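You operate a simulated robot arm through the tools that you are given. There is no shell and no other tool. Be economical: measure what you need, move in short steps, check, and stop when the job is done.

The job below is to be done with a simulated robot arm. You get a single attempt, and the scene is never put back.

Task
Bolt the loose end plate squarely on the empty frame.
Fine: shut the orange lever on it, tighten both plate screws, then open the lever.

The check looks at the end state, three seconds after you hand in, the way a careful person would. Anything else that was tipped, shoved, dropped, spilled or broken makes it a failure.

Robot
A 6-joint arm with a two-finger parallel gripper on a trunk, on a base that drives. Base frame: it is fixed to the floor where the robot stands at the start and does not move with it; the origin is under the middle of the robot, x ahead of it, y to its left, z up; the surface under the hand at the start is at about z = 840. Lengths are in mm, angles in rad, forces in N, time in s.
With the tool pointing down near the work surface it reaches from about 140 to 640 mm from the robot's upright axis, wherever it stands. Its first joint turns from -2.897 to 2.897 rad. Places, roughly: blue long roller (3x41x3 cm) [700, 700, 900]; end of the empty frame [400, 400, 900]; loose end plate (11x5x24 cm) [500, 200, 900]; lower plate screw [500, 100, 900]; orange jig lever [400, 400, 900]; silver long roller (3x41x3 cm) [700, 700, 900]; upper plate screw [500, 100, 1000]. Payload 1.57 kg.
The tool frame sits at the grasp point between the pads (the TCP): z along the fingers, y along the line on which they close. The tips reach 30 mm beyond it. Largest opening 110 mm; finger width 24, thickness 12; the body of the gripper, 48 by 112 mm, starts 78 mm behind the TCP.
Orientation is that of the tool frame in the base frame, as [roll, pitch, yaw] about the fixed x, y, z axes, in that order (R = Rz(yaw) Ry(pitch) Rx(roll)). With the fingers straight down and closing along the base's y, the tool's x points along the base's -x, its y along +y and its z along -z.

Tools
- The arm moves only by the tool play_rows. Its argument "deltas" is a list of rows, each an object of numbers (a shift or turn left out is 0, a gripper value left out holds the last): "x", "y", "z": the shift along the tool's x, y, z in mm; "wx", "wy", "wz": the turn, a rotation vector about the tool's x, y, z in rad. In form: [{"x": .., "y": .., "z": .., "wx": .., "wy": .., "wz": ..}, ...]. A call has 1 to 12 rows; each row shifts and turns the commanded pose from where the row before left it, along the tool's axes as they then stand. "jaw" is the closure, from 0 (fully open) to 1 (shut), set as the call begins (left out, the last holds). Rows are played at 5 a second. More than 50 mm and 0.15 rad between two rows, or a gripper value outside its range, and nothing of the call is played. A pose out of reach is approached as far as the arm can. The call stops where the force on the tool passes 90 N (or 10 N more than at its start, if that is more) or the arm is blocked; 0.2 s more then pass. Each finger travels about 108 mm/s and halts on what it meets, pressing with about 35 N; the grip force reading is that of the motor and also rises with nothing between the fingers. The clock runs only during rows and for 0.2 s after the last one: add rows that do not move to give the fingers time. It gives the time, the measured TCP pose, the force on the tool (base axes), the opening and the grip force at its end, in the units of the frame above (readings bear some noise), with the torque about the TCP (base axes, N m) and any sound that the robot's microphone picked up.
- Cameras (640 x 400 px; columns grow to the right, rows downward): "scene" is now at [43.5, 160.1, 1764.2]; the picture's right is [0.27, -0.96, 0.00], its down [-0.85, -0.24, -0.47] and it looks along [0.45, 0.13, -0.88] (base axes); focal length 253 px, centre (320, 200). "wrist" rides on the gripper at [70, 16, -141] in the tool frame; the picture's right is [-0.23, 0.97, 0.00], its down [-0.86, -0.20, -0.48] and it looks along [-0.47, -0.11, 0.88] (tool axes); focal length 222 px, centre (320, 200). There is no depth. A picture from a camera that has moved, and an enlarged one, comes with that camera's place and axes in the base frame and with its lens.
- grab_frame(camera): a new picture of that camera. The clock stands still meanwhile.
- raise_lower(by): slides the trunk up (or, below 0, down) by that many mm; the arm and the scene camera ride with it, the base frame stays. It gives what a move gives, with no picture.
- roll_base(legs): drives the robot by 1 to 6 legs, each [ahead, left, turn to the left] in mm, mm and rad, along the robot's own axes; the way and the turn of a leg run together, so that a leg with both is an arc; at most 1500 mm and 3.142 rad a leg. The arm and the cameras ride along, it lands a little off, and it stops where it bumps. It gives what a move gives.
- aim_head(pan, tilt): turns the head with the scene camera to pan (to the left, within 2.094 rad either way) and tilt (down, from -0.506 to 1.204), counted from straight ahead of the robot. It gives what a move gives.
- inspect(camera, box): a new picture of the part [left, top, right, bottom] of that camera's present view, enlarged. The clock stands still meanwhile.
- close_job(): hands the job in; it is judged then, once.

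Work in short steps. Places have to be worked out from the pictures, the camera data and where the tool is seen: move nearer, look again, correct. Check each grasp and each placing, and mend what went wrong. You have 120 turns and 78 pictures in all, those below and enlarged ones among them. Open the gripper and draw the arm clear of the work before you hand the job in, unless the task says otherwise; then end with one line.

The tools are called after "Emit:" as a command line: name --argument value ..., lists and objects as JSON in quotes. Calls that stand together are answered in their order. play_rows: Moves the arm, as the interface text tells. Its arguments: {"type":"object","properties":{"deltas":{"type":"array","items":{"type":"object","properties":{"x":{"type":"number"},"y":{"type":"number"},"z":{"type":"number"},"wx":{"type":"number"},"wy":{"type":"number"},"wz":{"type":"number"}}}},"jaw":{"type":"number"}},"required":["deltas"]} The other tools are called the same way: raise_lower (by) slides the trunk up or down; roll_base (legs) drives the base; aim_head (pan, tilt) turns the head that bears the scene camera; grab_frame (camera) takes a picture; inspect (camera, box) takes an enlarged picture of a part of a camera's view; close_job () hands the job in.

At the start:

```text
t: 0.0
eef_pos: [359.9, 127.7, 1293.6]
tcp_rot: [3.141, 0.001, -3.141]
contact_force: [-0.2, -0.8, -0.2]
ft_torque: [0.01, -0.02, 0.0]
gripper_width: 110.0
grip_force: 0.1
trunk travel left (down, up): [-375.0, 215.0]
robot x, y, heading: [-2.7, 1.1, 0.005]
head pan, tilt: [0.271, 1.084]
```

scene: 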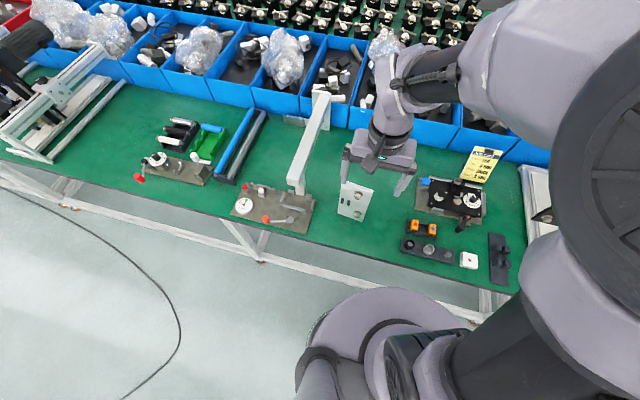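
wrist: 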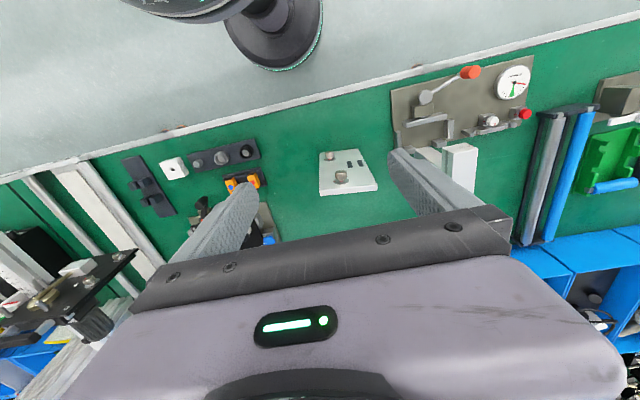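

I'll look closer at the work area: the frame with its jig, the plate, and the screws.

Emit:
inspect --camera "scene" --box '[220, 80, 400, 240]'

Emit:
inspect --camera "scene" --box '[380, 140, 540, 290]'

Emit:
inspect --camera "wrist" --box '[300, 50, 560, 220]'

```text
2.50 times, centred on (310, 160) of scene
camera zoom: at [43.5, 160.1, 1764.2], right [0.27, -0.96, 0.0], down [-0.85, -0.24, -0.47], along [0.45, 0.13, -0.88], focal length 632 px, centre (345, 300)
```

zoom: 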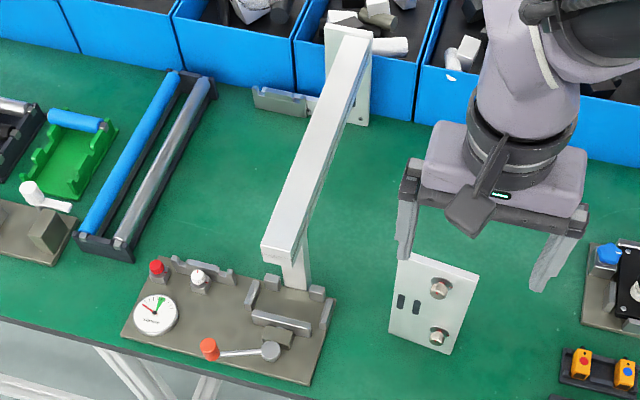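

```text
2.67 times, centred on (460, 215) of scene
camera zoom: at [43.5, 160.1, 1764.2], right [0.27, -0.96, 0.0], down [-0.85, -0.24, -0.47], along [0.45, 0.13, -0.88], focal length 674 px, centre (-53, 160)
```

zoom: 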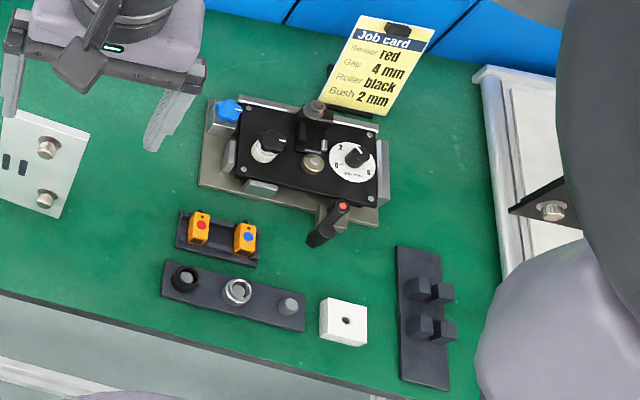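

```text
2.35 times, centred on (430, 135) of wrist
camera zoom: at [291.7, 142.0, 1434.8], right [0.23, 0.97, 0.0], down [0.86, -0.2, 0.48], along [0.47, -0.11, -0.88], focal length 523 px, centre (61, 353)
```

zoom: 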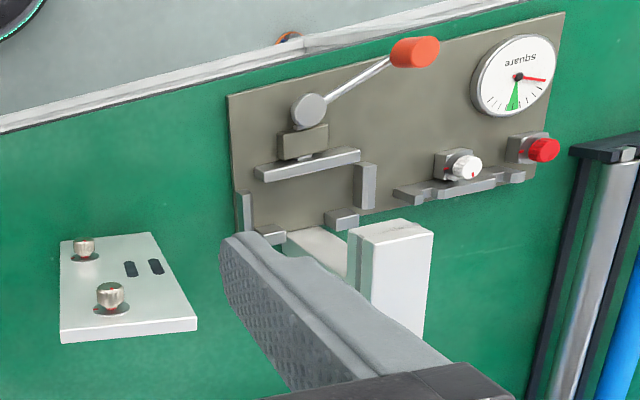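

The plate stands upright facing me at about x=475, y=108..210, z=840..1080, and the jig base spans about x=360..512, y=308..626. I move the hand over toward the jig, staying high, for a closer look.

Emit:
play_rows --deltas '[{"y": 45, "x": 15}, {"y": 45, "x": 15}, {"y": 45, "x": 15}, {"y": 45, "x": 15}, {"y": 45}]'

Emit:
grab_frame --camera "wrist"

Emit:
grab_frame --camera "scene"

```text
t: 1.2
eef_pos: [300.1, 355.5, 1291.7]
tcp_rot: [-3.14, 0.002, -3.14]
contact_force: [0.4, -0.1, -0.8]
ft_torque: [-0.04, 0.01, -0.01]
gripper_width: 109.9
grip_force: 0.1
trunk travel left (down, up): [-375.0, 215.0]
robot x, y, heading: [0.9, 4.2, 0.001]
head pan, tilt: [0.271, 1.084]
```

```text
72 pictures are left
camera wrist: at [232.2, 370.5, 1433.7], right [0.23, 0.97, 0.0], down [0.86, -0.2, 0.48], along [0.47, -0.11, -0.88], focal length 222 px, centre (320, 200)
```

wrist: 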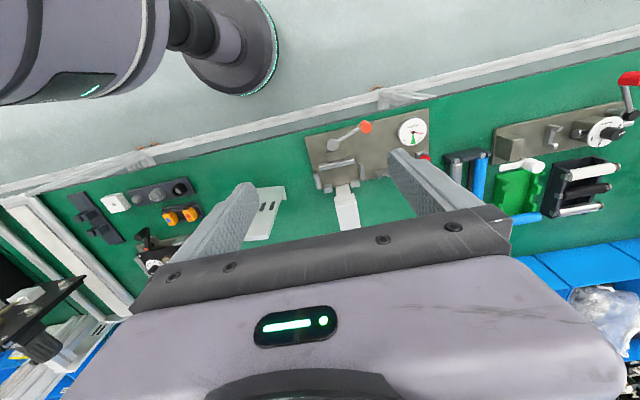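

```text
71 pictures are left
camera scene: at [44.1, 162.3, 1763.9], right [0.27, -0.96, 0.0], down [-0.85, -0.24, -0.47], along [0.45, 0.12, -0.88], focal length 253 px, centre (320, 200)
```

scene: 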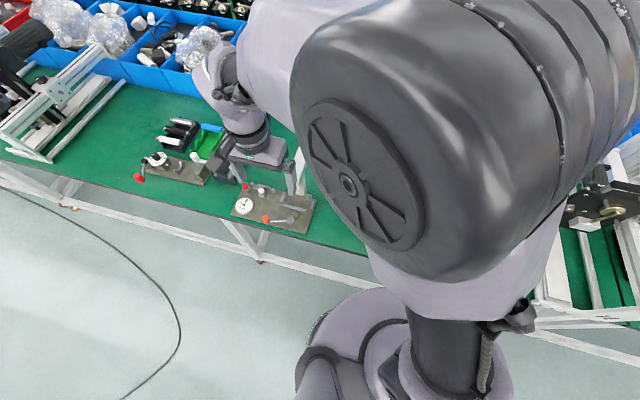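

Zoom in on the jig.

Emit:
inspect --camera "wrist" --box '[290, 90, 450, 240]'

Emit:
inspect --camera "wrist" --box '[220, 170, 300, 250]'

```text
2.67 times, centred on (370, 165) of wrist
camera zoom: at [232.2, 370.5, 1433.7], right [0.23, 0.97, 0.0], down [0.86, -0.2, 0.48], along [0.47, -0.11, -0.88], focal length 592 px, centre (187, 293)
```

zoom: 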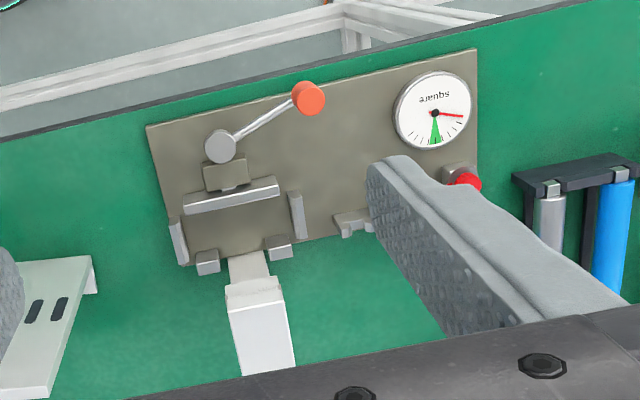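

```text
5.00 times, centred on (260, 210) of wrist
camera zoom: at [232.2, 370.5, 1433.7], right [0.23, 0.97, 0.0], down [0.86, -0.2, 0.48], along [0.47, -0.11, -0.88], focal length 1111 px, centre (620, 150)
```

zoom: 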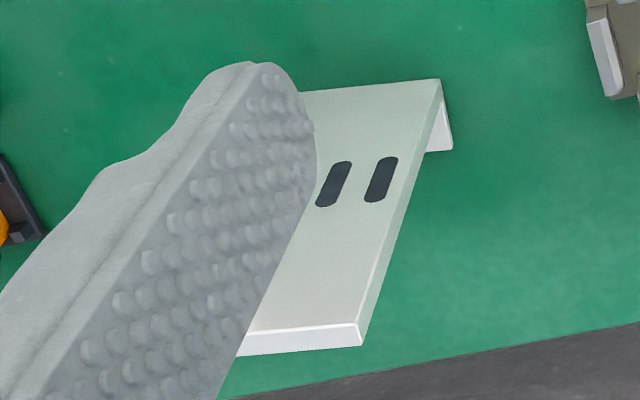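

The nest has a clamp bar at about x=437, back blocks at about x=506, and side guides at about y=304 and 430, with the frame post between the back blocks near y=370. I lower the hand and tilt it up to see the nest and post more frontally.

Emit:
play_rows --deltas '[{"x": 20, "z": 40}, {"x": 20, "z": 40}, {"x": 20, "z": 40}, {"x": 20, "z": 40}, {"z": 40, "y": -10}, {"wy": -0.15}, {"wy": -0.15}, {"wy": -0.15}, {"wy": -0.15}]'

Emit:
grab_frame --camera "wrist"

```text
t: 3.2
eef_pos: [220.9, 340.7, 1093.2]
tcp_rot: [3.14, 0.602, -3.141]
contact_force: [-0.4, 0.3, 0.1]
ft_torque: [0.01, -0.02, -0.01]
gripper_width: 110.0
grip_force: 0.1
trunk travel left (down, up): [-375.0, 215.0]
robot x, y, heading: [-1.2, -0.3, -0.002]
head pan, tilt: [0.271, 1.084]
```

```text
68 pictures are left
camera wrist: at [83.9, 357.0, 1170.7], right [0.19, 0.97, 0.13], down [0.43, -0.2, 0.88], along [0.88, -0.11, -0.46], focal length 222 px, centre (320, 200)
```

wrist: 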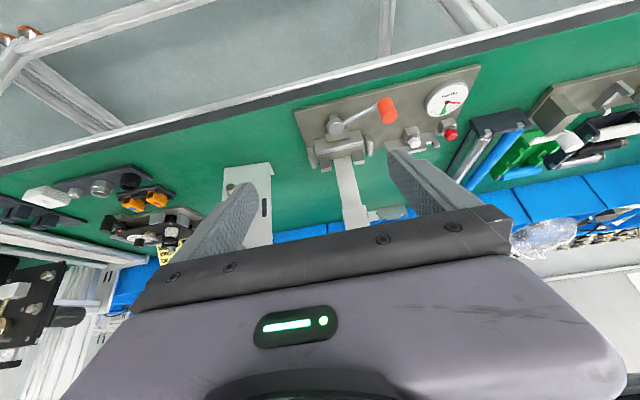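

Emit:
inspect --camera "wrist" --box '[290, 70, 410, 240]'

Emit:
inspect --camera "wrist" --box '[195, 150, 295, 250]'

```text
2.35 times, centred on (350, 155) of wrist
camera zoom: at [83.9, 357.0, 1170.7], right [0.19, 0.97, 0.13], down [0.43, -0.2, 0.88], along [0.88, -0.11, -0.46], focal length 523 px, centre (249, 306)
```

zoom: 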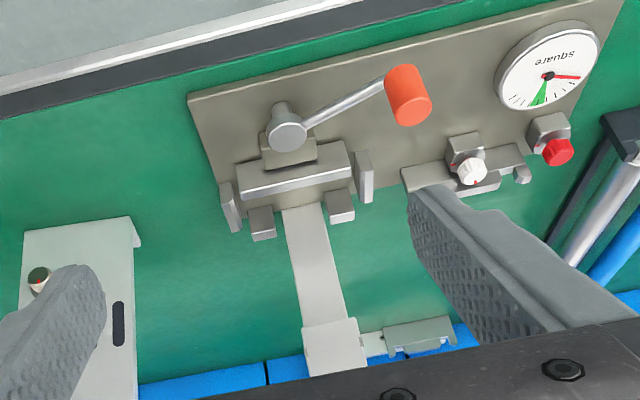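

```text
4.00 times, centred on (245, 200) of wrist
camera zoom: at [83.9, 357.0, 1170.7], right [0.19, 0.97, 0.13], down [0.43, -0.2, 0.88], along [0.88, -0.11, -0.46], focal length 888 px, centre (620, 200)
```

zoom: 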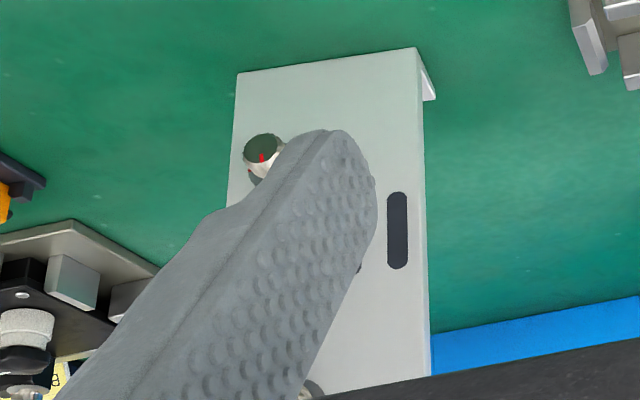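

Now a closer frontal look at the plate and its screws.

Emit:
play_rows --deltas '[{"y": -42, "x": -6.4, "z": 19}, {"y": -42, "x": -6.4, "z": 19}, {"y": -42, "x": -6.4, "z": 19}, {"y": -42, "x": -6.4, "z": 19}, {"y": -42, "x": -6.4, "z": 19}, {"wy": -0.15}, {"wy": -0.15}]'

Emit:
grab_frame --camera "wrist"

```text
t: 4.8
eef_pos: [361.5, 203.1, 1114.3]
tcp_rot: [-3.132, 0.901, -3.134]
contact_force: [0.9, 0.0, -1.2]
ft_torque: [0.01, 0.01, -0.01]
gripper_width: 110.0
grip_force: 0.1
out of reach, approached as far as the arm can: row 2, 3, 4, 5, 6, 7
trunk travel left (down, up): [-375.0, 215.0]
robot x, y, heading: [-5.6, -0.9, 0.002]
head pan, tilt: [0.271, 1.084]
```

```text
65 pictures are left
camera wrist: at [208.0, 218.3, 1148.5], right [0.14, 0.97, 0.17], down [0.16, -0.19, 0.97], along [0.98, -0.11, -0.18], focal length 222 px, centre (320, 200)
```

wrist: 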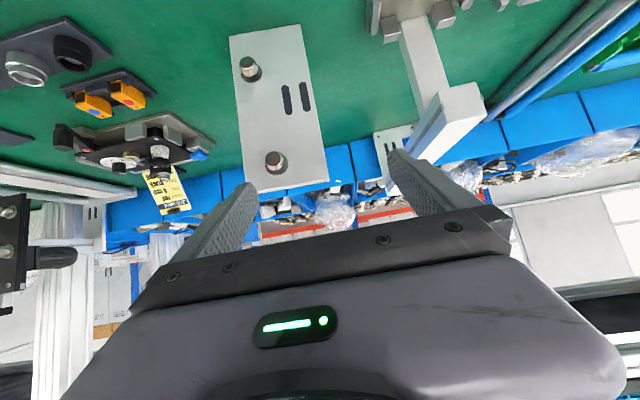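

Emit:
inspect --camera "wrist" --box '[220, 15, 340, 200]'

Emit:
inspect --camera "wrist" --box '[360, 0, 500, 190]'

```text
2.16 times, centred on (280, 108) of wrist
camera zoom: at [208.0, 218.3, 1148.5], right [0.14, 0.97, 0.17], down [0.16, -0.19, 0.97], along [0.98, -0.11, -0.18], focal length 480 px, centre (406, 400)
```

zoom: 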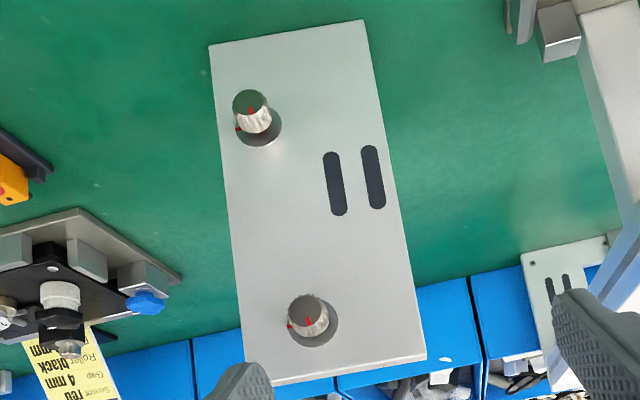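

```text
2.11 times, centred on (430, 95) of wrist
camera zoom: at [208.0, 218.3, 1148.5], right [0.14, 0.97, 0.17], down [0.16, -0.19, 0.97], along [0.98, -0.11, -0.18], focal length 468 px, centre (88, 421)
```

zoom: 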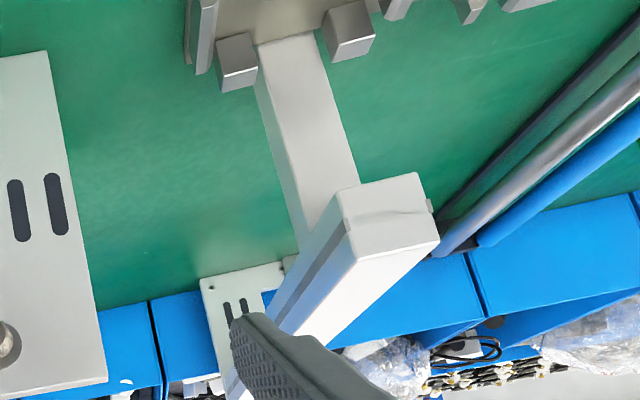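

The upper screw sits at plate centre and the lower is offset about 24 mm toward -y. Now a frontal view of the frame end.

Emit:
play_rows --deltas '[{"y": 40, "x": 15, "z": 5}, {"y": 40, "x": 15, "z": 5}, {"y": 35, "x": 15, "z": 5}, {"y": 35, "x": 15, "z": 5}, {}]'

Emit:
grab_frame --camera "wrist"

```text
t: 6.0
eef_pos: [338.8, 355.4, 1054.5]
tcp_rot: [-3.141, 0.898, -3.14]
contact_force: [0.4, 0.2, -0.7]
ft_torque: [0.01, -0.02, 0.0]
gripper_width: 109.8
grip_force: 0.2
trunk travel left (down, up): [-375.0, 215.0]
robot x, y, heading: [4.9, 2.8, -0.002]
head pan, tilt: [0.271, 1.084]
```

```text
62 pictures are left
camera wrist: at [185.2, 371.0, 1089.0], right [0.14, 0.97, 0.18], down [0.16, -0.2, 0.97], along [0.98, -0.11, -0.18], focal length 222 px, centre (320, 200)
```

wrist: 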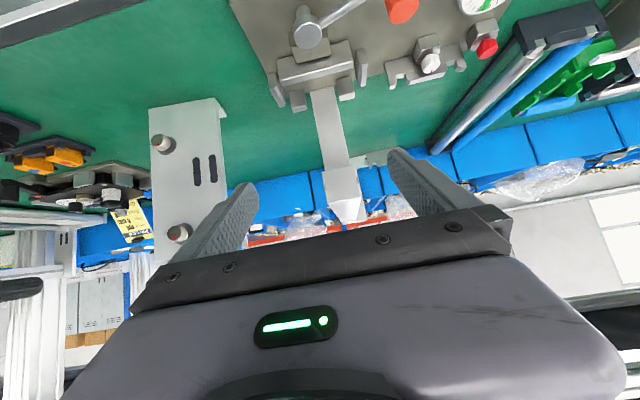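

Emit:
inspect --camera "wrist" --box '[250, 0, 410, 230]'

Emit:
inspect --camera "wrist" --box '[290, 80, 390, 230]'

```text
1.74 times, centred on (330, 115) of wrist
camera zoom: at [185.2, 371.0, 1089.0], right [0.14, 0.97, 0.18], down [0.16, -0.2, 0.97], along [0.98, -0.11, -0.18], focal length 386 px, centre (303, 348)
```

zoom: 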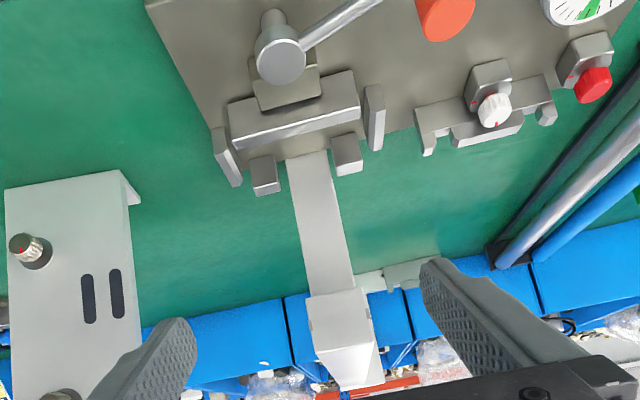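

```text
2.67 times, centred on (340, 155) of wrist
camera zoom: at [185.2, 371.0, 1089.0], right [0.14, 0.97, 0.18], down [0.16, -0.2, 0.97], along [0.98, -0.11, -0.18], focal length 592 px, centre (267, 320)
```

zoom: 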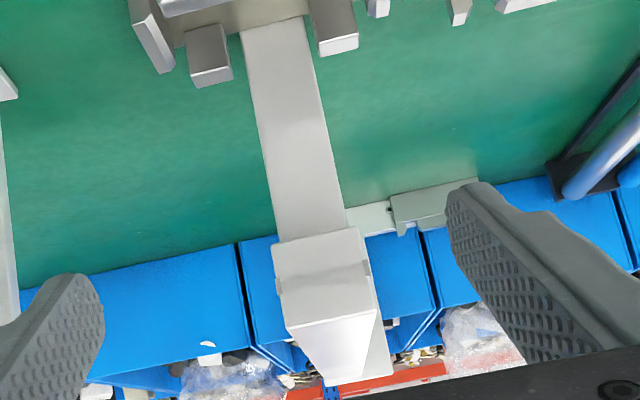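

The beam end face is at about x=458, y=350..391, z≈1002..1043, with the post set back at x≈510. The plate has a foot at its back, so it must go in under the beam from the -x side and then down, and I'll grip it by its top edge from above. First I straighten the hand while rising.

Emit:
play_rows --deltas '[{"x": -30, "z": -24}, {"x": -30, "z": -24}, {"x": -30, "z": -24}, {"x": -30, "z": -24}, {"wy": 0.15}, {"wy": 0.15}, {"wy": 0.15}, {"wy": 0.15}, {"wy": 0.15}, {"wy": 0.148}]'

```text
t: 8.2
eef_pos: [337.7, 354.2, 1207.7]
tcp_rot: [3.14, 0.0, -3.141]
contact_force: [0.5, -0.5, 0.9]
ft_torque: [0.01, -0.04, -0.01]
gripper_width: 109.9
grip_force: 0.1
trunk travel left (down, up): [-375.0, 215.0]
robot x, y, heading: [0.2, -3.3, 0.002]
head pan, tilt: [0.271, 1.084]
```

Emit:
play_rows --deltas '[{"x": -27, "y": -40}, {"x": -27, "y": -40}, {"x": -27, "y": -40}, {"x": -27, "y": -40}, {"x": -27, "y": -40}]'

Emit:
play_rows --deltas '[{"wz": -0.1428}, {"wz": -0.1428}, {"wz": -0.1428}, {"wz": -0.1428}, {"wz": -0.1428}, {"wz": -0.1428}, {"wz": -0.1428}, {"wz": -0.1428}, {"wz": -0.1428}, {"wz": -0.1428}, {"wz": -0.1428}]'

Emit:
grab_frame --camera "wrist"

Emit:
grab_frame --camera "scene"

```text
t: 9.4
eef_pos: [473.5, 152.0, 1206.4]
tcp_rot: [3.141, 0.002, -3.141]
contact_force: [-0.1, 0.1, -0.1]
ft_torque: [0.02, 0.06, -0.01]
gripper_width: 110.2
grip_force: 0.0
trunk travel left (down, up): [-375.0, 215.0]
robot x, y, heading: [-1.4, -1.6, -0.002]
head pan, tilt: [0.271, 1.084]
```

```text
t: 11.8
eef_pos: [472.9, 153.2, 1206.9]
tcp_rot: [-3.14, -0.001, -1.568]
contact_force: [1.1, -1.3, -0.8]
ft_torque: [-0.01, -0.01, 0.03]
gripper_width: 109.8
grip_force: 0.0
trunk travel left (down, up): [-375.0, 215.0]
robot x, y, heading: [0.2, 0.7, -0.001]
head pan, tilt: [0.271, 1.084]
```

```text
59 pictures are left
camera wrist: at [457.5, 83.6, 1349.9], right [-0.97, 0.23, 0.0], down [0.2, 0.86, 0.48], along [0.11, 0.47, -0.88], focal length 222 px, centre (320, 200)
```

wrist: 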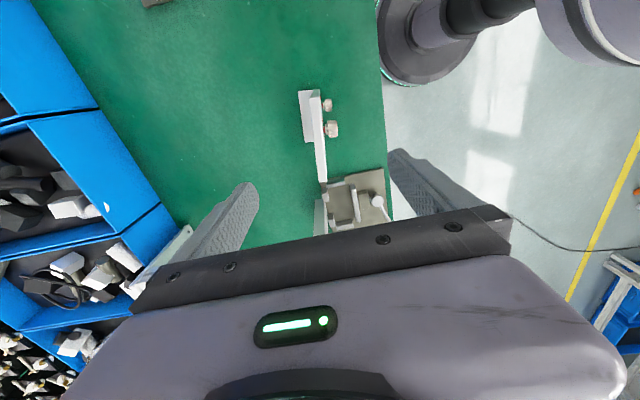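

```text
58 pictures are left
camera scene: at [43.5, 160.0, 1764.2], right [0.27, -0.96, 0.0], down [-0.85, -0.24, -0.47], along [0.45, 0.13, -0.88], focal length 253 px, centre (320, 200)
```

scene: 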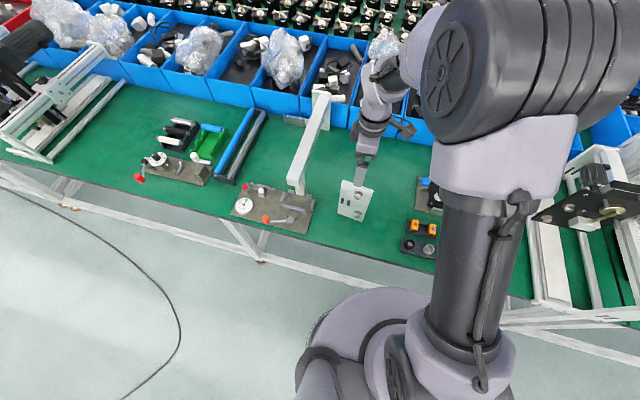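

Emit:
inspect --camera "wrist" --box '[280, 75, 400, 240]'

```text
2.42 times, centred on (340, 158) of wrist
camera zoom: at [457.5, 83.6, 1349.9], right [-0.97, 0.23, 0.0], down [0.2, 0.86, 0.48], along [0.11, 0.47, -0.88], focal length 538 px, centre (272, 303)
```

zoom: 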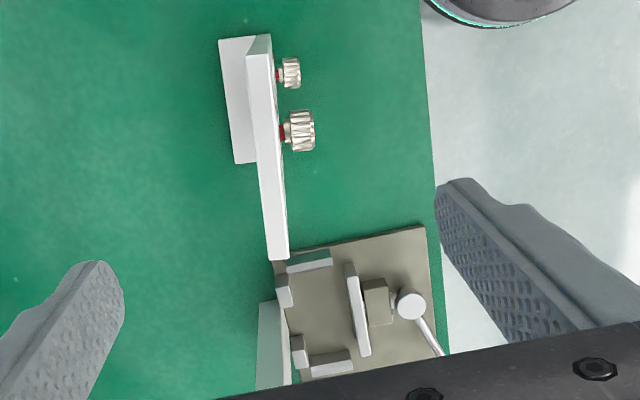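

The top view shows the plate yawed about 0.13 rad, its top edge centred near (474,148), a foot at the back, and knurled screw heads on the front with red threads showing. I align the hand to that yaw, come down to just above it, and check.

Emit:
play_rows --deltas '[{"x": 5, "z": 38}, {"z": 38}, {"wz": 0.13}, {}]'

Emit:
inspect --camera "wrist" --box '[200, 40, 440, 240]'

```text
t: 12.8
eef_pos: [475.0, 148.8, 1132.5]
tcp_rot: [-3.14, 0.0, -1.703]
contact_force: [-0.5, 0.3, -0.2]
ft_torque: [0.0, -0.03, 0.01]
gripper_width: 109.8
grip_force: 0.1
trunk travel left (down, up): [-375.0, 215.0]
robot x, y, heading: [0.6, -2.8, -0.006]
head pan, tilt: [0.271, 1.084]
```

```text
2.00 times, centred on (320, 140) of wrist
camera zoom: at [449.9, 81.0, 1274.1], right [-0.94, 0.35, 0.0], down [0.31, 0.82, 0.48], along [0.17, 0.45, -0.88], focal length 444 px, centre (320, 320)
```

zoom: 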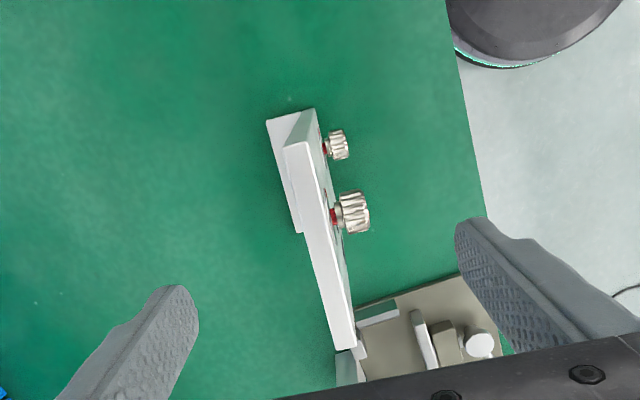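

The plate's top is centred at about (474,150) with yaw 0.148, so the alignment is nearly right. I trim the yaw, descend to z≈1088, and close.

Emit:
play_rows --deltas '[{"wz": 0.016, "z": 15, "x": -1}, {"z": 15}, {"z": 14}, {}]'

Emit:
play_rows --deltas '[{}, {}, {}, {}, {}]' --jaw 1

Emit:
grab_frame --camera "wrist"

```text
t: 13.8
eef_pos: [474.5, 150.4, 1087.9]
tcp_rot: [-3.141, 0.0, -1.718]
contact_force: [-0.3, 0.4, -0.3]
ft_torque: [-0.01, 0.01, -0.01]
gripper_width: 109.9
grip_force: 0.0
trunk travel left (down, up): [-375.0, 215.0]
robot x, y, heading: [1.6, -2.4, -0.002]
head pan, tilt: [0.271, 1.084]
```

```text
t: 15.0
eef_pos: [473.9, 151.3, 1087.4]
tcp_rot: [-3.141, 0.0, -1.715]
contact_force: [-0.2, -0.4, 0.3]
ft_torque: [-0.02, 0.05, 0.0]
gripper_width: 11.7
grip_force: 29.4
trunk travel left (down, up): [-375.0, 215.0]
robot x, y, heading: [3.1, 0.8, 0.001]
head pan, tilt: [0.271, 1.084]
```

```text
55 pictures are left
camera wrist: at [448.2, 83.9, 1229.9], right [-0.93, 0.37, 0.0], down [0.32, 0.82, 0.48], along [0.18, 0.45, -0.88], focal length 222 px, centre (320, 200)
```

wrist: 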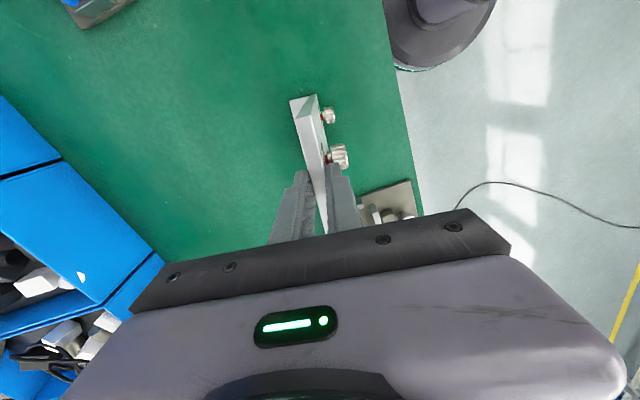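

The plate is gripped (11.7 mm). I lift it 75 mm and square the yaw.

Emit:
play_rows --deltas '[{"z": -10}, {"z": -20}, {"z": -25}, {"z": -20}, {"wz": -0.07}, {"wz": -0.075}, {}]'

Emit:
grab_frame --camera "wrist"

```text
t: 16.6
eef_pos: [473.8, 151.5, 1162.9]
tcp_rot: [-3.141, -0.002, -1.571]
contact_force: [-0.6, -0.1, -7.4]
ft_torque: [0.03, -0.01, 0.01]
gripper_width: 11.8
grip_force: 29.2
trunk travel left (down, up): [-375.0, 215.0]
robot x, y, heading: [-1.6, -1.8, 0.001]
head pan, tilt: [0.271, 1.084]
```

```text
54 pictures are left
camera wrist: at [458.4, 81.0, 1304.7], right [-0.97, 0.23, 0.0], down [0.2, 0.85, 0.48], along [0.11, 0.47, -0.88], focal length 222 px, centre (320, 200)
```

wrist: 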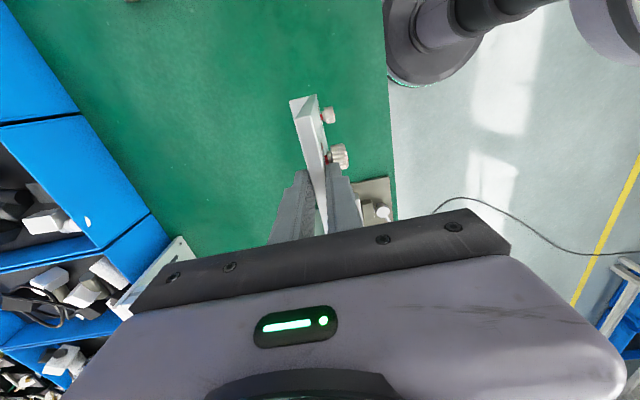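

The plate (about 0.75 kg) hangs steady. I move back in x, then across to y≈371, in front of the beam end.

Emit:
play_rows --deltas '[{"y": 33}, {"y": 33}, {"x": -36}, {"x": -37}, {"x": -37}, {"x": -37}, {"x": -37}, {"x": -36}, {}]'

Emit:
grab_frame --camera "wrist"

Emit:
inspect --camera "scene" --box '[220, 80, 400, 240]'

```text
t: 18.6
eef_pos: [407.7, 370.6, 1164.2]
tcp_rot: [-3.141, 0.0, -1.571]
contact_force: [0.3, 1.0, -8.3]
ft_torque: [0.03, 0.02, -0.03]
gripper_width: 12.0
grip_force: 28.8
trunk travel left (down, up): [-375.0, 215.0]
robot x, y, heading: [1.5, 2.7, -0.0]
head pan, tilt: [0.271, 1.084]
```

```text
53 pictures are left
camera wrist: at [393.3, 299.9, 1306.6], right [-0.97, 0.23, 0.0], down [0.2, 0.85, 0.48], along [0.11, 0.47, -0.88], focal length 222 px, centre (320, 200)
```

wrist: 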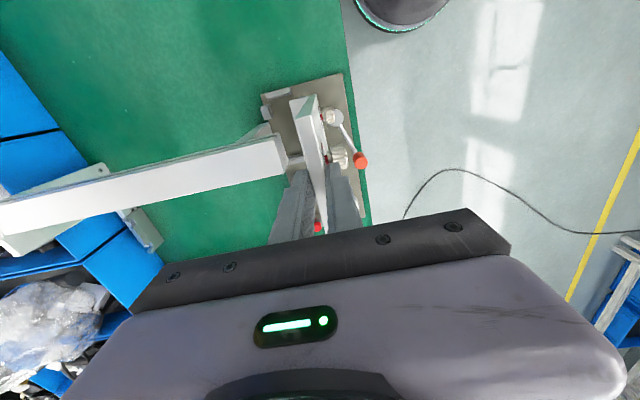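

```text
2.50 times, centred on (310, 160) of scene
camera zoom: at [44.0, 159.5, 1764.2], right [0.27, -0.96, 0.0], down [-0.85, -0.24, -0.47], along [0.45, 0.13, -0.88], focal length 632 px, centre (345, 300)
```

zoom: 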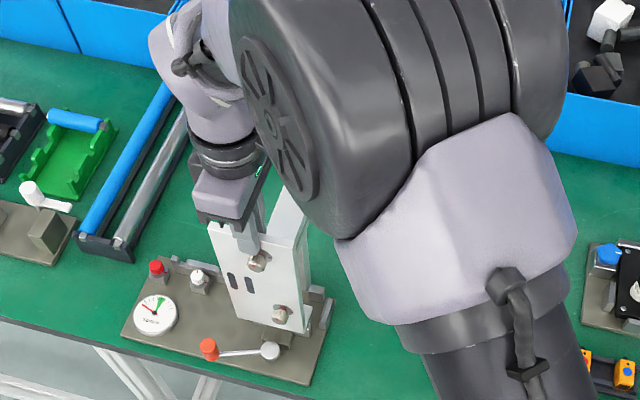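

Emit:
inspect --camera "wrist" --box '[230, 60, 390, 230]'

```text
2.35 times, centred on (310, 145) of wrist
camera zoom: at [393.3, 299.9, 1306.6], right [-0.97, 0.23, 0.0], down [0.2, 0.85, 0.48], along [0.11, 0.47, -0.88], focal length 523 px, centre (344, 329)
```

zoom: 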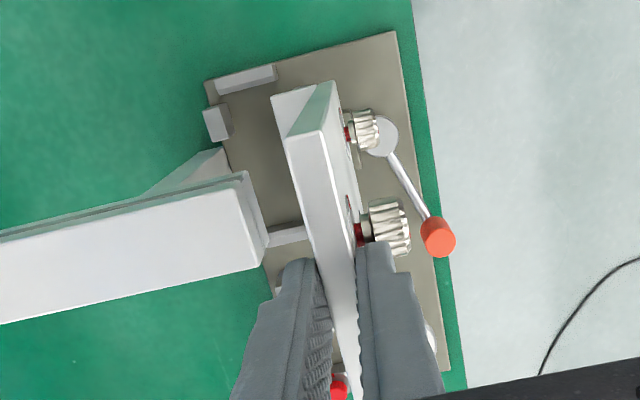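

The beam end pad is near x≈457 and the back edge of the clamp bar near x≈439, so the plate has about 18 mm of room. With the plate's bottom still above the bar, I advance in +x until it touches the beam end.

Emit:
play_rows --deltas '[{"y": -15}, {"y": -15}, {"y": -5}, {"y": -2}, {"y": -2}, {}]'

Emit:
inspect --camera "wrist" --box '[230, 60, 390, 230]'

```text
t: 20.0
eef_pos: [447.0, 371.2, 1163.2]
tcp_rot: [-3.14, 0.0, -1.572]
contact_force: [0.3, -0.4, -8.1]
ft_torque: [-0.01, 0.03, 0.01]
gripper_width: 11.9
grip_force: 29.2
trunk travel left (down, up): [-375.0, 215.0]
robot x, y, heading: [1.6, -0.5, 0.001]
head pan, tilt: [0.271, 1.084]
```

```text
2.35 times, centred on (310, 145) of wrist
camera zoom: at [431.6, 300.7, 1305.5], right [-0.97, 0.23, 0.0], down [0.2, 0.85, 0.48], along [0.11, 0.47, -0.88], focal length 523 px, centre (344, 329)
```

zoom: 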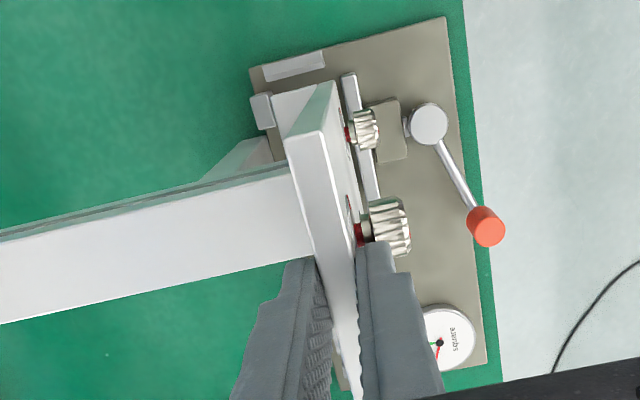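

Emit:
play_rows --deltas '[{"y": -2}, {"y": -2}, {}]'

Emit:
play_rows --deltas '[{"y": -2}, {"y": -1}, {}]'

```text
t: 20.8
eef_pos: [451.5, 369.9, 1162.4]
tcp_rot: [-3.141, 0.0, -1.572]
contact_force: [0.1, 0.3, -7.9]
ft_torque: [-0.02, -0.01, -0.01]
gripper_width: 11.8
grip_force: 28.5
trunk travel left (down, up): [-375.0, 215.0]
robot x, y, heading: [1.7, -2.0, -0.0]
head pan, tilt: [0.271, 1.084]
```

```text
t: 21.6
eef_pos: [453.5, 370.4, 1162.6]
tcp_rot: [-3.139, 0.0, -1.571]
contact_force: [0.3, 0.0, -7.4]
ft_torque: [0.03, 0.0, 0.01]
gripper_width: 11.8
grip_force: 29.4
trunk travel left (down, up): [-375.0, 215.0]
robot x, y, heading: [1.2, 0.9, 0.001]
head pan, tilt: [0.271, 1.084]
```

Emit:
play_rows --deltas '[{"y": -2}, {"y": -1}, {}]'

Emit:
inspect --camera "wrist" --box '[250, 70, 370, 200]'

```text
t: 22.4
eef_pos: [456.6, 371.2, 1162.5]
tcp_rot: [-3.14, -0.001, -1.574]
contact_force: [-6.4, -1.6, -6.8]
ft_torque: [-0.12, 0.67, 0.06]
gripper_width: 11.9
grip_force: 29.3
trunk travel left (down, up): [-375.0, 215.0]
robot x, y, heading: [1.4, -4.2, 0.002]
head pan, tilt: [0.271, 1.084]
```

```text
3.08 times, centred on (310, 135) of wrist
camera zoom: at [440.3, 300.8, 1304.7], right [-0.97, 0.23, 0.0], down [0.2, 0.85, 0.48], along [0.11, 0.47, -0.88], focal length 684 px, centre (351, 400)
```

zoom: 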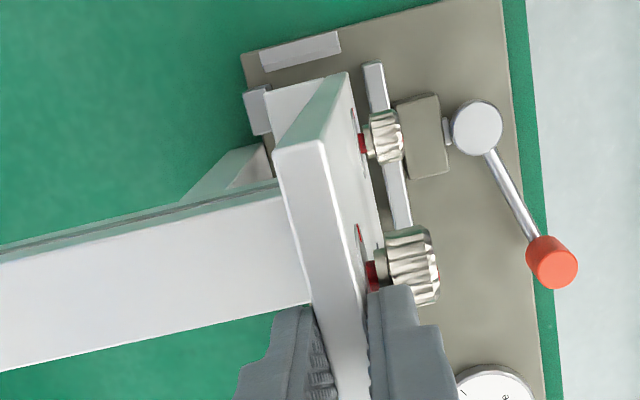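

Contact with the beam end at TCP x≈456. I back off 5 mm and lower toward the nest.

Emit:
play_rows --deltas '[{"y": 3}, {"y": 2}, {"z": 12}, {"z": 12}, {"z": 10}, {}]'

Emit:
inspect --camera "wrist" --box '[250, 70, 370, 200]'

Emit:
inspect --camera "scene" --box '[260, 150, 350, 240]'

```text
t: 23.8
eef_pos: [452.2, 370.8, 1128.0]
tcp_rot: [-3.14, 0.0, -1.572]
contact_force: [0.1, -0.4, -6.3]
ft_torque: [-0.02, 0.02, 0.0]
gripper_width: 12.0
grip_force: 28.9
trunk travel left (down, up): [-375.0, 215.0]
robot x, y, heading: [1.1, -3.0, 0.002]
head pan, tilt: [0.271, 1.084]
```

```text
3.08 times, centred on (310, 135) of wrist
camera zoom: at [436.4, 300.5, 1270.9], right [-0.97, 0.23, 0.0], down [0.2, 0.85, 0.48], along [0.11, 0.47, -0.88], focal length 684 px, centre (351, 400)
```

zoom: 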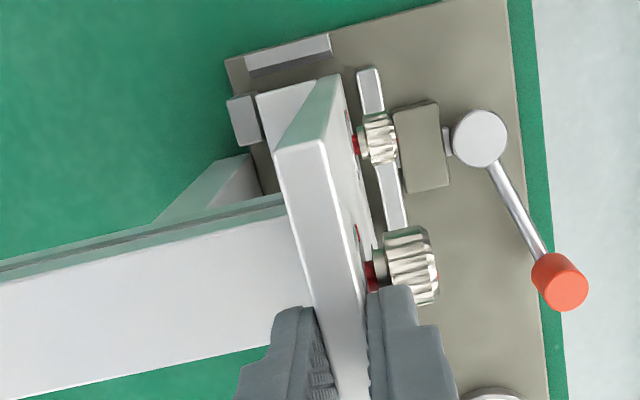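

```text
4.44 times, centred on (305, 195) of scene
camera zoom: at [44.0, 160.5, 1764.1], right [0.27, -0.96, 0.0], down [-0.85, -0.24, -0.47], along [0.45, 0.12, -0.88], focal length 1123 px, centre (387, 222)
```

zoom: 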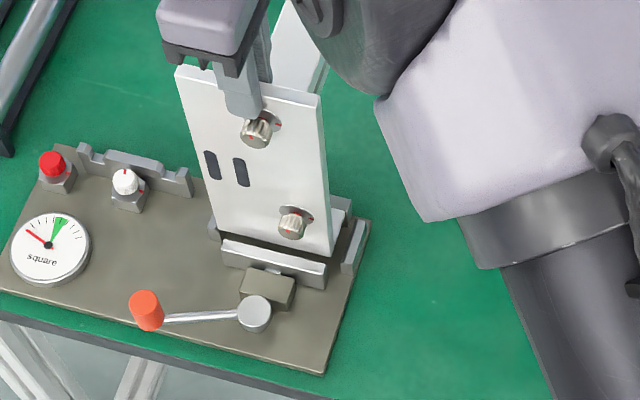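

The plate looks slightly nearer the +y guide. I shift 2 mm toward -y and keep lowering, watching the force.

Emit:
play_rows --deltas '[{"x": 2}, {"z": 6}, {"z": 5}, {"z": 4}, {}]'

Emit:
inspect --camera "scene" --box '[265, 180, 335, 240]'

```text
t: 25.0
eef_pos: [450.9, 369.6, 1113.1]
tcp_rot: [-3.139, -0.002, -1.571]
contact_force: [-0.1, 0.5, -7.1]
ft_torque: [0.0, 0.0, 0.02]
gripper_width: 11.8
grip_force: 28.8
trunk travel left (down, up): [-375.0, 215.0]
robot x, y, heading: [-1.9, 2.6, 0.001]
head pan, tilt: [0.271, 1.084]
```

```text
6.67 times, centred on (300, 210) of scene
camera zoom: at [44.1, 160.5, 1764.1], right [0.27, -0.96, 0.0], down [-0.85, -0.24, -0.47], along [0.45, 0.12, -0.88], focal length 1684 px, centre (453, 133)
```

zoom: 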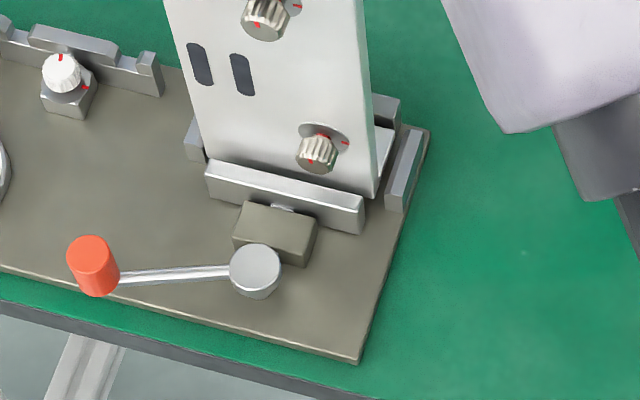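

Emit:
play_rows --deltas '[{"x": 3}, {"z": 5}, {"z": 3}, {}]'

Emit:
inspect --camera "scene" --box '[275, 190, 325, 230]'

```text
t: 26.0
eef_pos: [450.4, 365.9, 1106.0]
tcp_rot: [-3.139, 0.0, -1.573]
contact_force: [-1.3, -0.3, -7.7]
ft_torque: [-0.01, 0.02, -0.01]
gripper_width: 11.6
grip_force: 29.4
trunk travel left (down, up): [-375.0, 215.0]
robot x, y, heading: [0.2, -0.3, 0.002]
head pan, tilt: [0.271, 1.084]
```

```text
10.00 times, centred on (300, 210) of scene
camera zoom: at [44.2, 160.7, 1764.1], right [0.27, -0.96, 0.0], down [-0.85, -0.24, -0.47], along [0.45, 0.12, -0.88], focal length 2527 px, centre (520, 100)
```

zoom: 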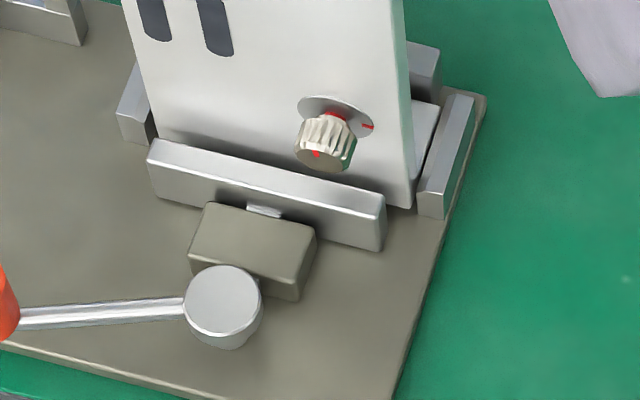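

The plate now sits between the guides. I lower it gently until it touches the base.

Emit:
play_rows --deltas '[{"z": 3}, {"z": 2}, {"z": 2}, {}]'

Emit:
play_rows --deltas '[{"z": 1.5}, {"z": 1.5}, {}]'

```text
t: 27.0
eef_pos: [452.8, 365.8, 1098.7]
tcp_rot: [-3.14, 0.003, -1.573]
contact_force: [-0.2, 0.8, -8.0]
ft_torque: [0.03, -0.04, 0.01]
gripper_width: 11.9
grip_force: 29.4
trunk travel left (down, up): [-375.0, 215.0]
robot x, y, heading: [1.5, 1.0, 0.004]
head pan, tilt: [0.271, 1.084]
```

```text
t: 27.8
eef_pos: [450.7, 365.6, 1098.0]
tcp_rot: [-3.138, 0.003, -1.573]
contact_force: [0.6, 0.1, 22.9]
ft_torque: [-0.13, -0.07, 0.0]
gripper_width: 11.6
grip_force: 29.1
trunk travel left (down, up): [-375.0, 215.0]
robot x, y, heading: [2.1, 3.9, -0.0]
head pan, tilt: [0.271, 1.084]
```

Bottom contact at a 10 mm lift, which matches the jig base thickness. I relieve the press and slide +x onto the beam end and back blocks.

Emit:
play_rows --deltas '[{"z": -1.5}, {"y": -2}, {"y": -2}, {"y": -1}, {}]'

Emit:
inspect --camera "wrist" --box '[250, 70, 370, 200]'

```text
t: 29.0
eef_pos: [454.9, 366.8, 1097.6]
tcp_rot: [-3.138, 0.0, -1.573]
contact_force: [-7.3, 7.5, 22.1]
ft_torque: [0.27, 0.71, -0.07]
gripper_width: 11.7
grip_force: 28.9
trunk travel left (down, up): [-375.0, 215.0]
robot x, y, heading: [-1.5, 0.2, 0.002]
head pan, tilt: [0.271, 1.084]
```

```text
3.08 times, centred on (310, 135) of wrist
camera zoom: at [438.5, 295.1, 1239.9], right [-0.97, 0.23, 0.0], down [0.2, 0.85, 0.48], along [0.11, 0.47, -0.88], focal length 684 px, centre (351, 400)
```

zoom: 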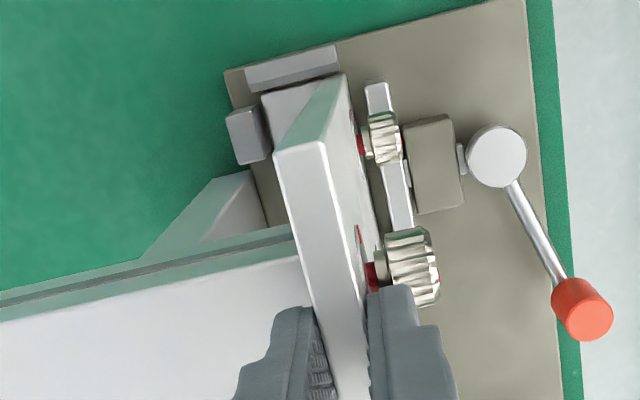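

Emit:
play_rows --deltas '[{"z": -1.2}, {"y": -1}, {}]'

Emit:
play_rows --deltas '[{}, {}, {}, {}]' --jaw 0.35

Emit:
inspect --camera "scene" --box '[220, 150, 350, 240]'

```text
t: 29.8
eef_pos: [454.5, 364.7, 1098.3]
tcp_rot: [3.141, -0.002, -1.573]
contact_force: [-16.3, 4.2, -2.2]
ft_torque: [0.72, 0.76, 0.08]
gripper_width: 11.9
grip_force: 29.6
trunk travel left (down, up): [-375.0, 215.0]
robot x, y, heading: [-2.5, 6.9, 0.001]
head pan, tilt: [0.271, 1.084]
```

```text
t: 30.8
eef_pos: [457.2, 364.8, 1099.6]
tcp_rot: [-3.139, 0.0, -1.571]
contact_force: [-0.6, -0.1, 0.0]
ft_torque: [0.02, 0.0, -0.01]
gripper_width: 71.2
grip_force: 0.1
trunk travel left (down, up): [-375.0, 215.0]
robot x, y, heading: [0.3, 2.0, 0.001]
head pan, tilt: [0.271, 1.084]
```

```text
4.44 times, centred on (285, 195) of scene
camera zoom: at [43.5, 160.1, 1764.2], right [0.27, -0.96, 0.0], down [-0.85, -0.24, -0.47], along [0.45, 0.13, -0.88], focal length 1123 px, centre (476, 222)
```

zoom: 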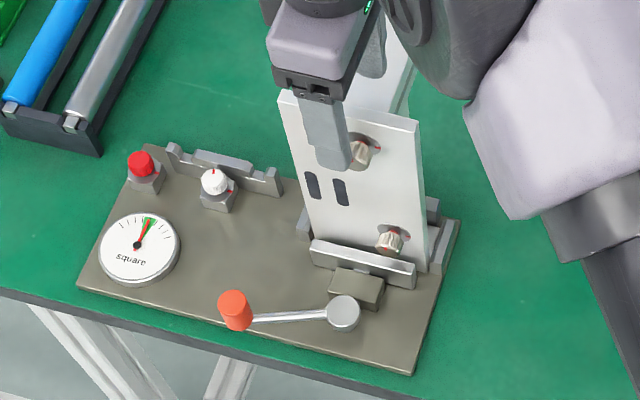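

The dial's needle has moved into the green "square" zone, so the plate is seated well. I raise the hand clear and look at the jig and lever.

Emit:
play_rows --deltas '[{"z": -30}, {"z": -40}, {"z": -40}, {"z": -30}, {"y": 35}, {"y": 35}, {"y": 35}]'

Emit:
grab_frame --camera "wrist"

Emit:
inspect --camera "scene" --box '[220, 150, 350, 240]'

```text
t: 32.4
eef_pos: [350.5, 365.4, 1240.3]
tcp_rot: [-3.139, -0.001, -1.573]
contact_force: [0.2, -0.1, 0.4]
ft_torque: [0.02, -0.03, 0.01]
gripper_width: 71.4
grip_force: 0.1
trunk travel left (down, up): [-375.0, 215.0]
robot x, y, heading: [1.3, 2.5, 0.005]
head pan, tilt: [0.271, 1.084]
```

```text
42 pictures are left
camera wrist: at [335.5, 295.1, 1381.7], right [-0.97, 0.23, 0.0], down [0.2, 0.85, 0.48], along [0.11, 0.47, -0.88], focal length 222 px, centre (320, 200)
```

wrist: 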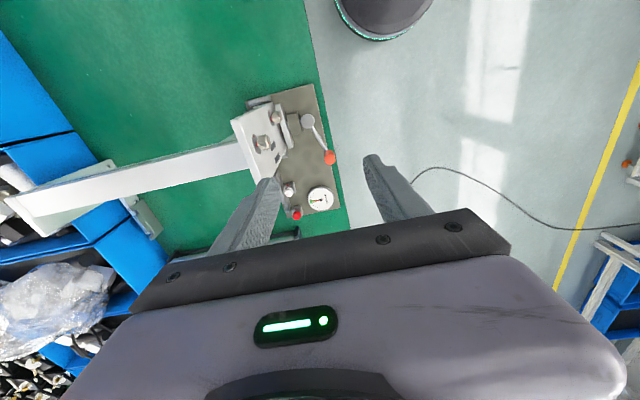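

```text
4.44 times, centred on (285, 195) of scene
camera zoom: at [41.9, 159.9, 1764.2], right [0.27, -0.96, 0.0], down [-0.85, -0.24, -0.47], along [0.45, 0.13, -0.88], focal length 1123 px, centre (476, 222)
```

zoom: 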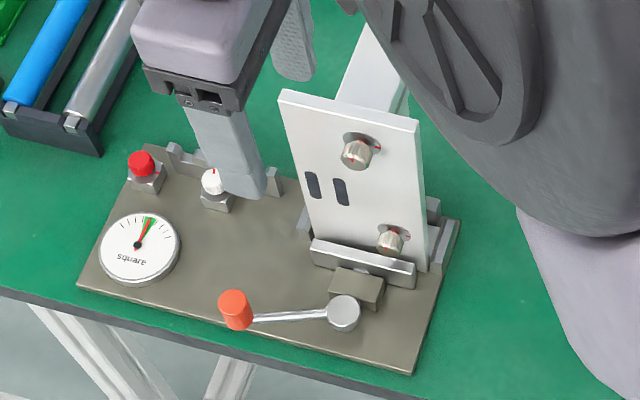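

Emit:
inspect --camera "wrist" --box '[230, 80, 350, 220]'

```text
2.86 times, centred on (290, 150) of wrist
camera zoom: at [335.5, 295.1, 1381.7], right [-0.97, 0.23, 0.0], down [0.2, 0.85, 0.48], along [0.11, 0.47, -0.88], focal length 635 px, centre (406, 343)
```

zoom: 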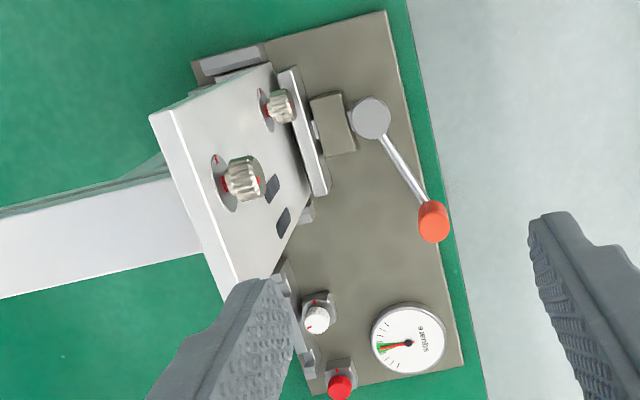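

The lever's orange knob is about (351,452,899) and its pivot about (379,368). I go above the knob, turned so the fingers straddle the lever's direction, and check.

Emit:
play_rows --deltas '[{"x": -43}, {"x": -43.5}, {"wz": -0.107}, {"wz": -0.107}, {"wz": -0.107}, {"z": 48}, {"z": 48}, {"z": 48}, {"z": 46}, {"z": 40}, {}]'

Emit:
grab_frame --camera "wrist"

```text
t: 34.8
eef_pos: [352.2, 451.2, 1008.3]
tcp_rot: [-3.139, 0.0, -1.253]
contact_force: [-0.1, 0.1, 0.9]
ft_torque: [0.02, 0.0, 0.0]
gripper_width: 71.6
grip_force: 0.2
trunk travel left (down, up): [-375.0, 215.0]
robot x, y, heading: [2.3, -1.0, -0.005]
head pan, tilt: [0.271, 1.084]
```

```text
39 pictures are left
camera wrist: at [359.6, 379.1, 1150.1], right [-1.0, -0.09, 0.0], down [-0.08, 0.87, 0.48], along [-0.04, 0.48, -0.88], focal length 222 px, centre (320, 200)
```

wrist: 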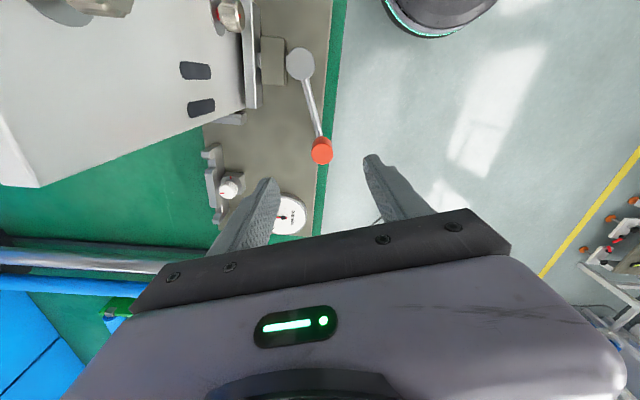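

The knob is right under the TCP. I descend and grip it.

Emit:
play_rows --deltas '[{"z": 40}, {"z": 35}, {"z": 15}, {}]'

Emit:
play_rows --deltas '[{}, {}, {}, {}]' --jaw 1

Emit:
grab_frame --camera "wrist"

```text
t: 35.8
eef_pos: [353.4, 452.3, 918.0]
tcp_rot: [-3.139, 0.001, -1.251]
contact_force: [0.2, 0.1, -0.6]
ft_torque: [0.05, 0.0, 0.01]
gripper_width: 71.6
grip_force: 0.0
trunk travel left (down, up): [-375.0, 215.0]
robot x, y, heading: [-1.7, 1.8, 0.001]
head pan, tilt: [0.271, 1.084]
```

```text
t: 36.8
eef_pos: [353.2, 451.2, 917.8]
tcp_rot: [-3.14, 0.002, -1.254]
contact_force: [-0.5, 1.0, -0.3]
ft_torque: [-0.08, 0.51, -0.01]
gripper_width: 23.1
grip_force: 35.1
trunk travel left (down, up): [-375.0, 215.0]
robot x, y, heading: [0.6, -0.6, -0.002]
head pan, tilt: [0.271, 1.084]
```

```text
38 pictures are left
camera wrist: at [360.6, 379.8, 1059.6], right [-1.0, -0.09, 0.0], down [-0.08, 0.87, 0.48], along [-0.04, 0.48, -0.88], focal length 222 px, centre (320, 200)
```

wrist: 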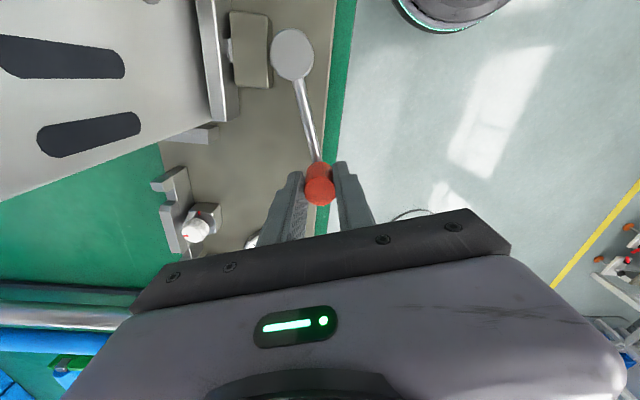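

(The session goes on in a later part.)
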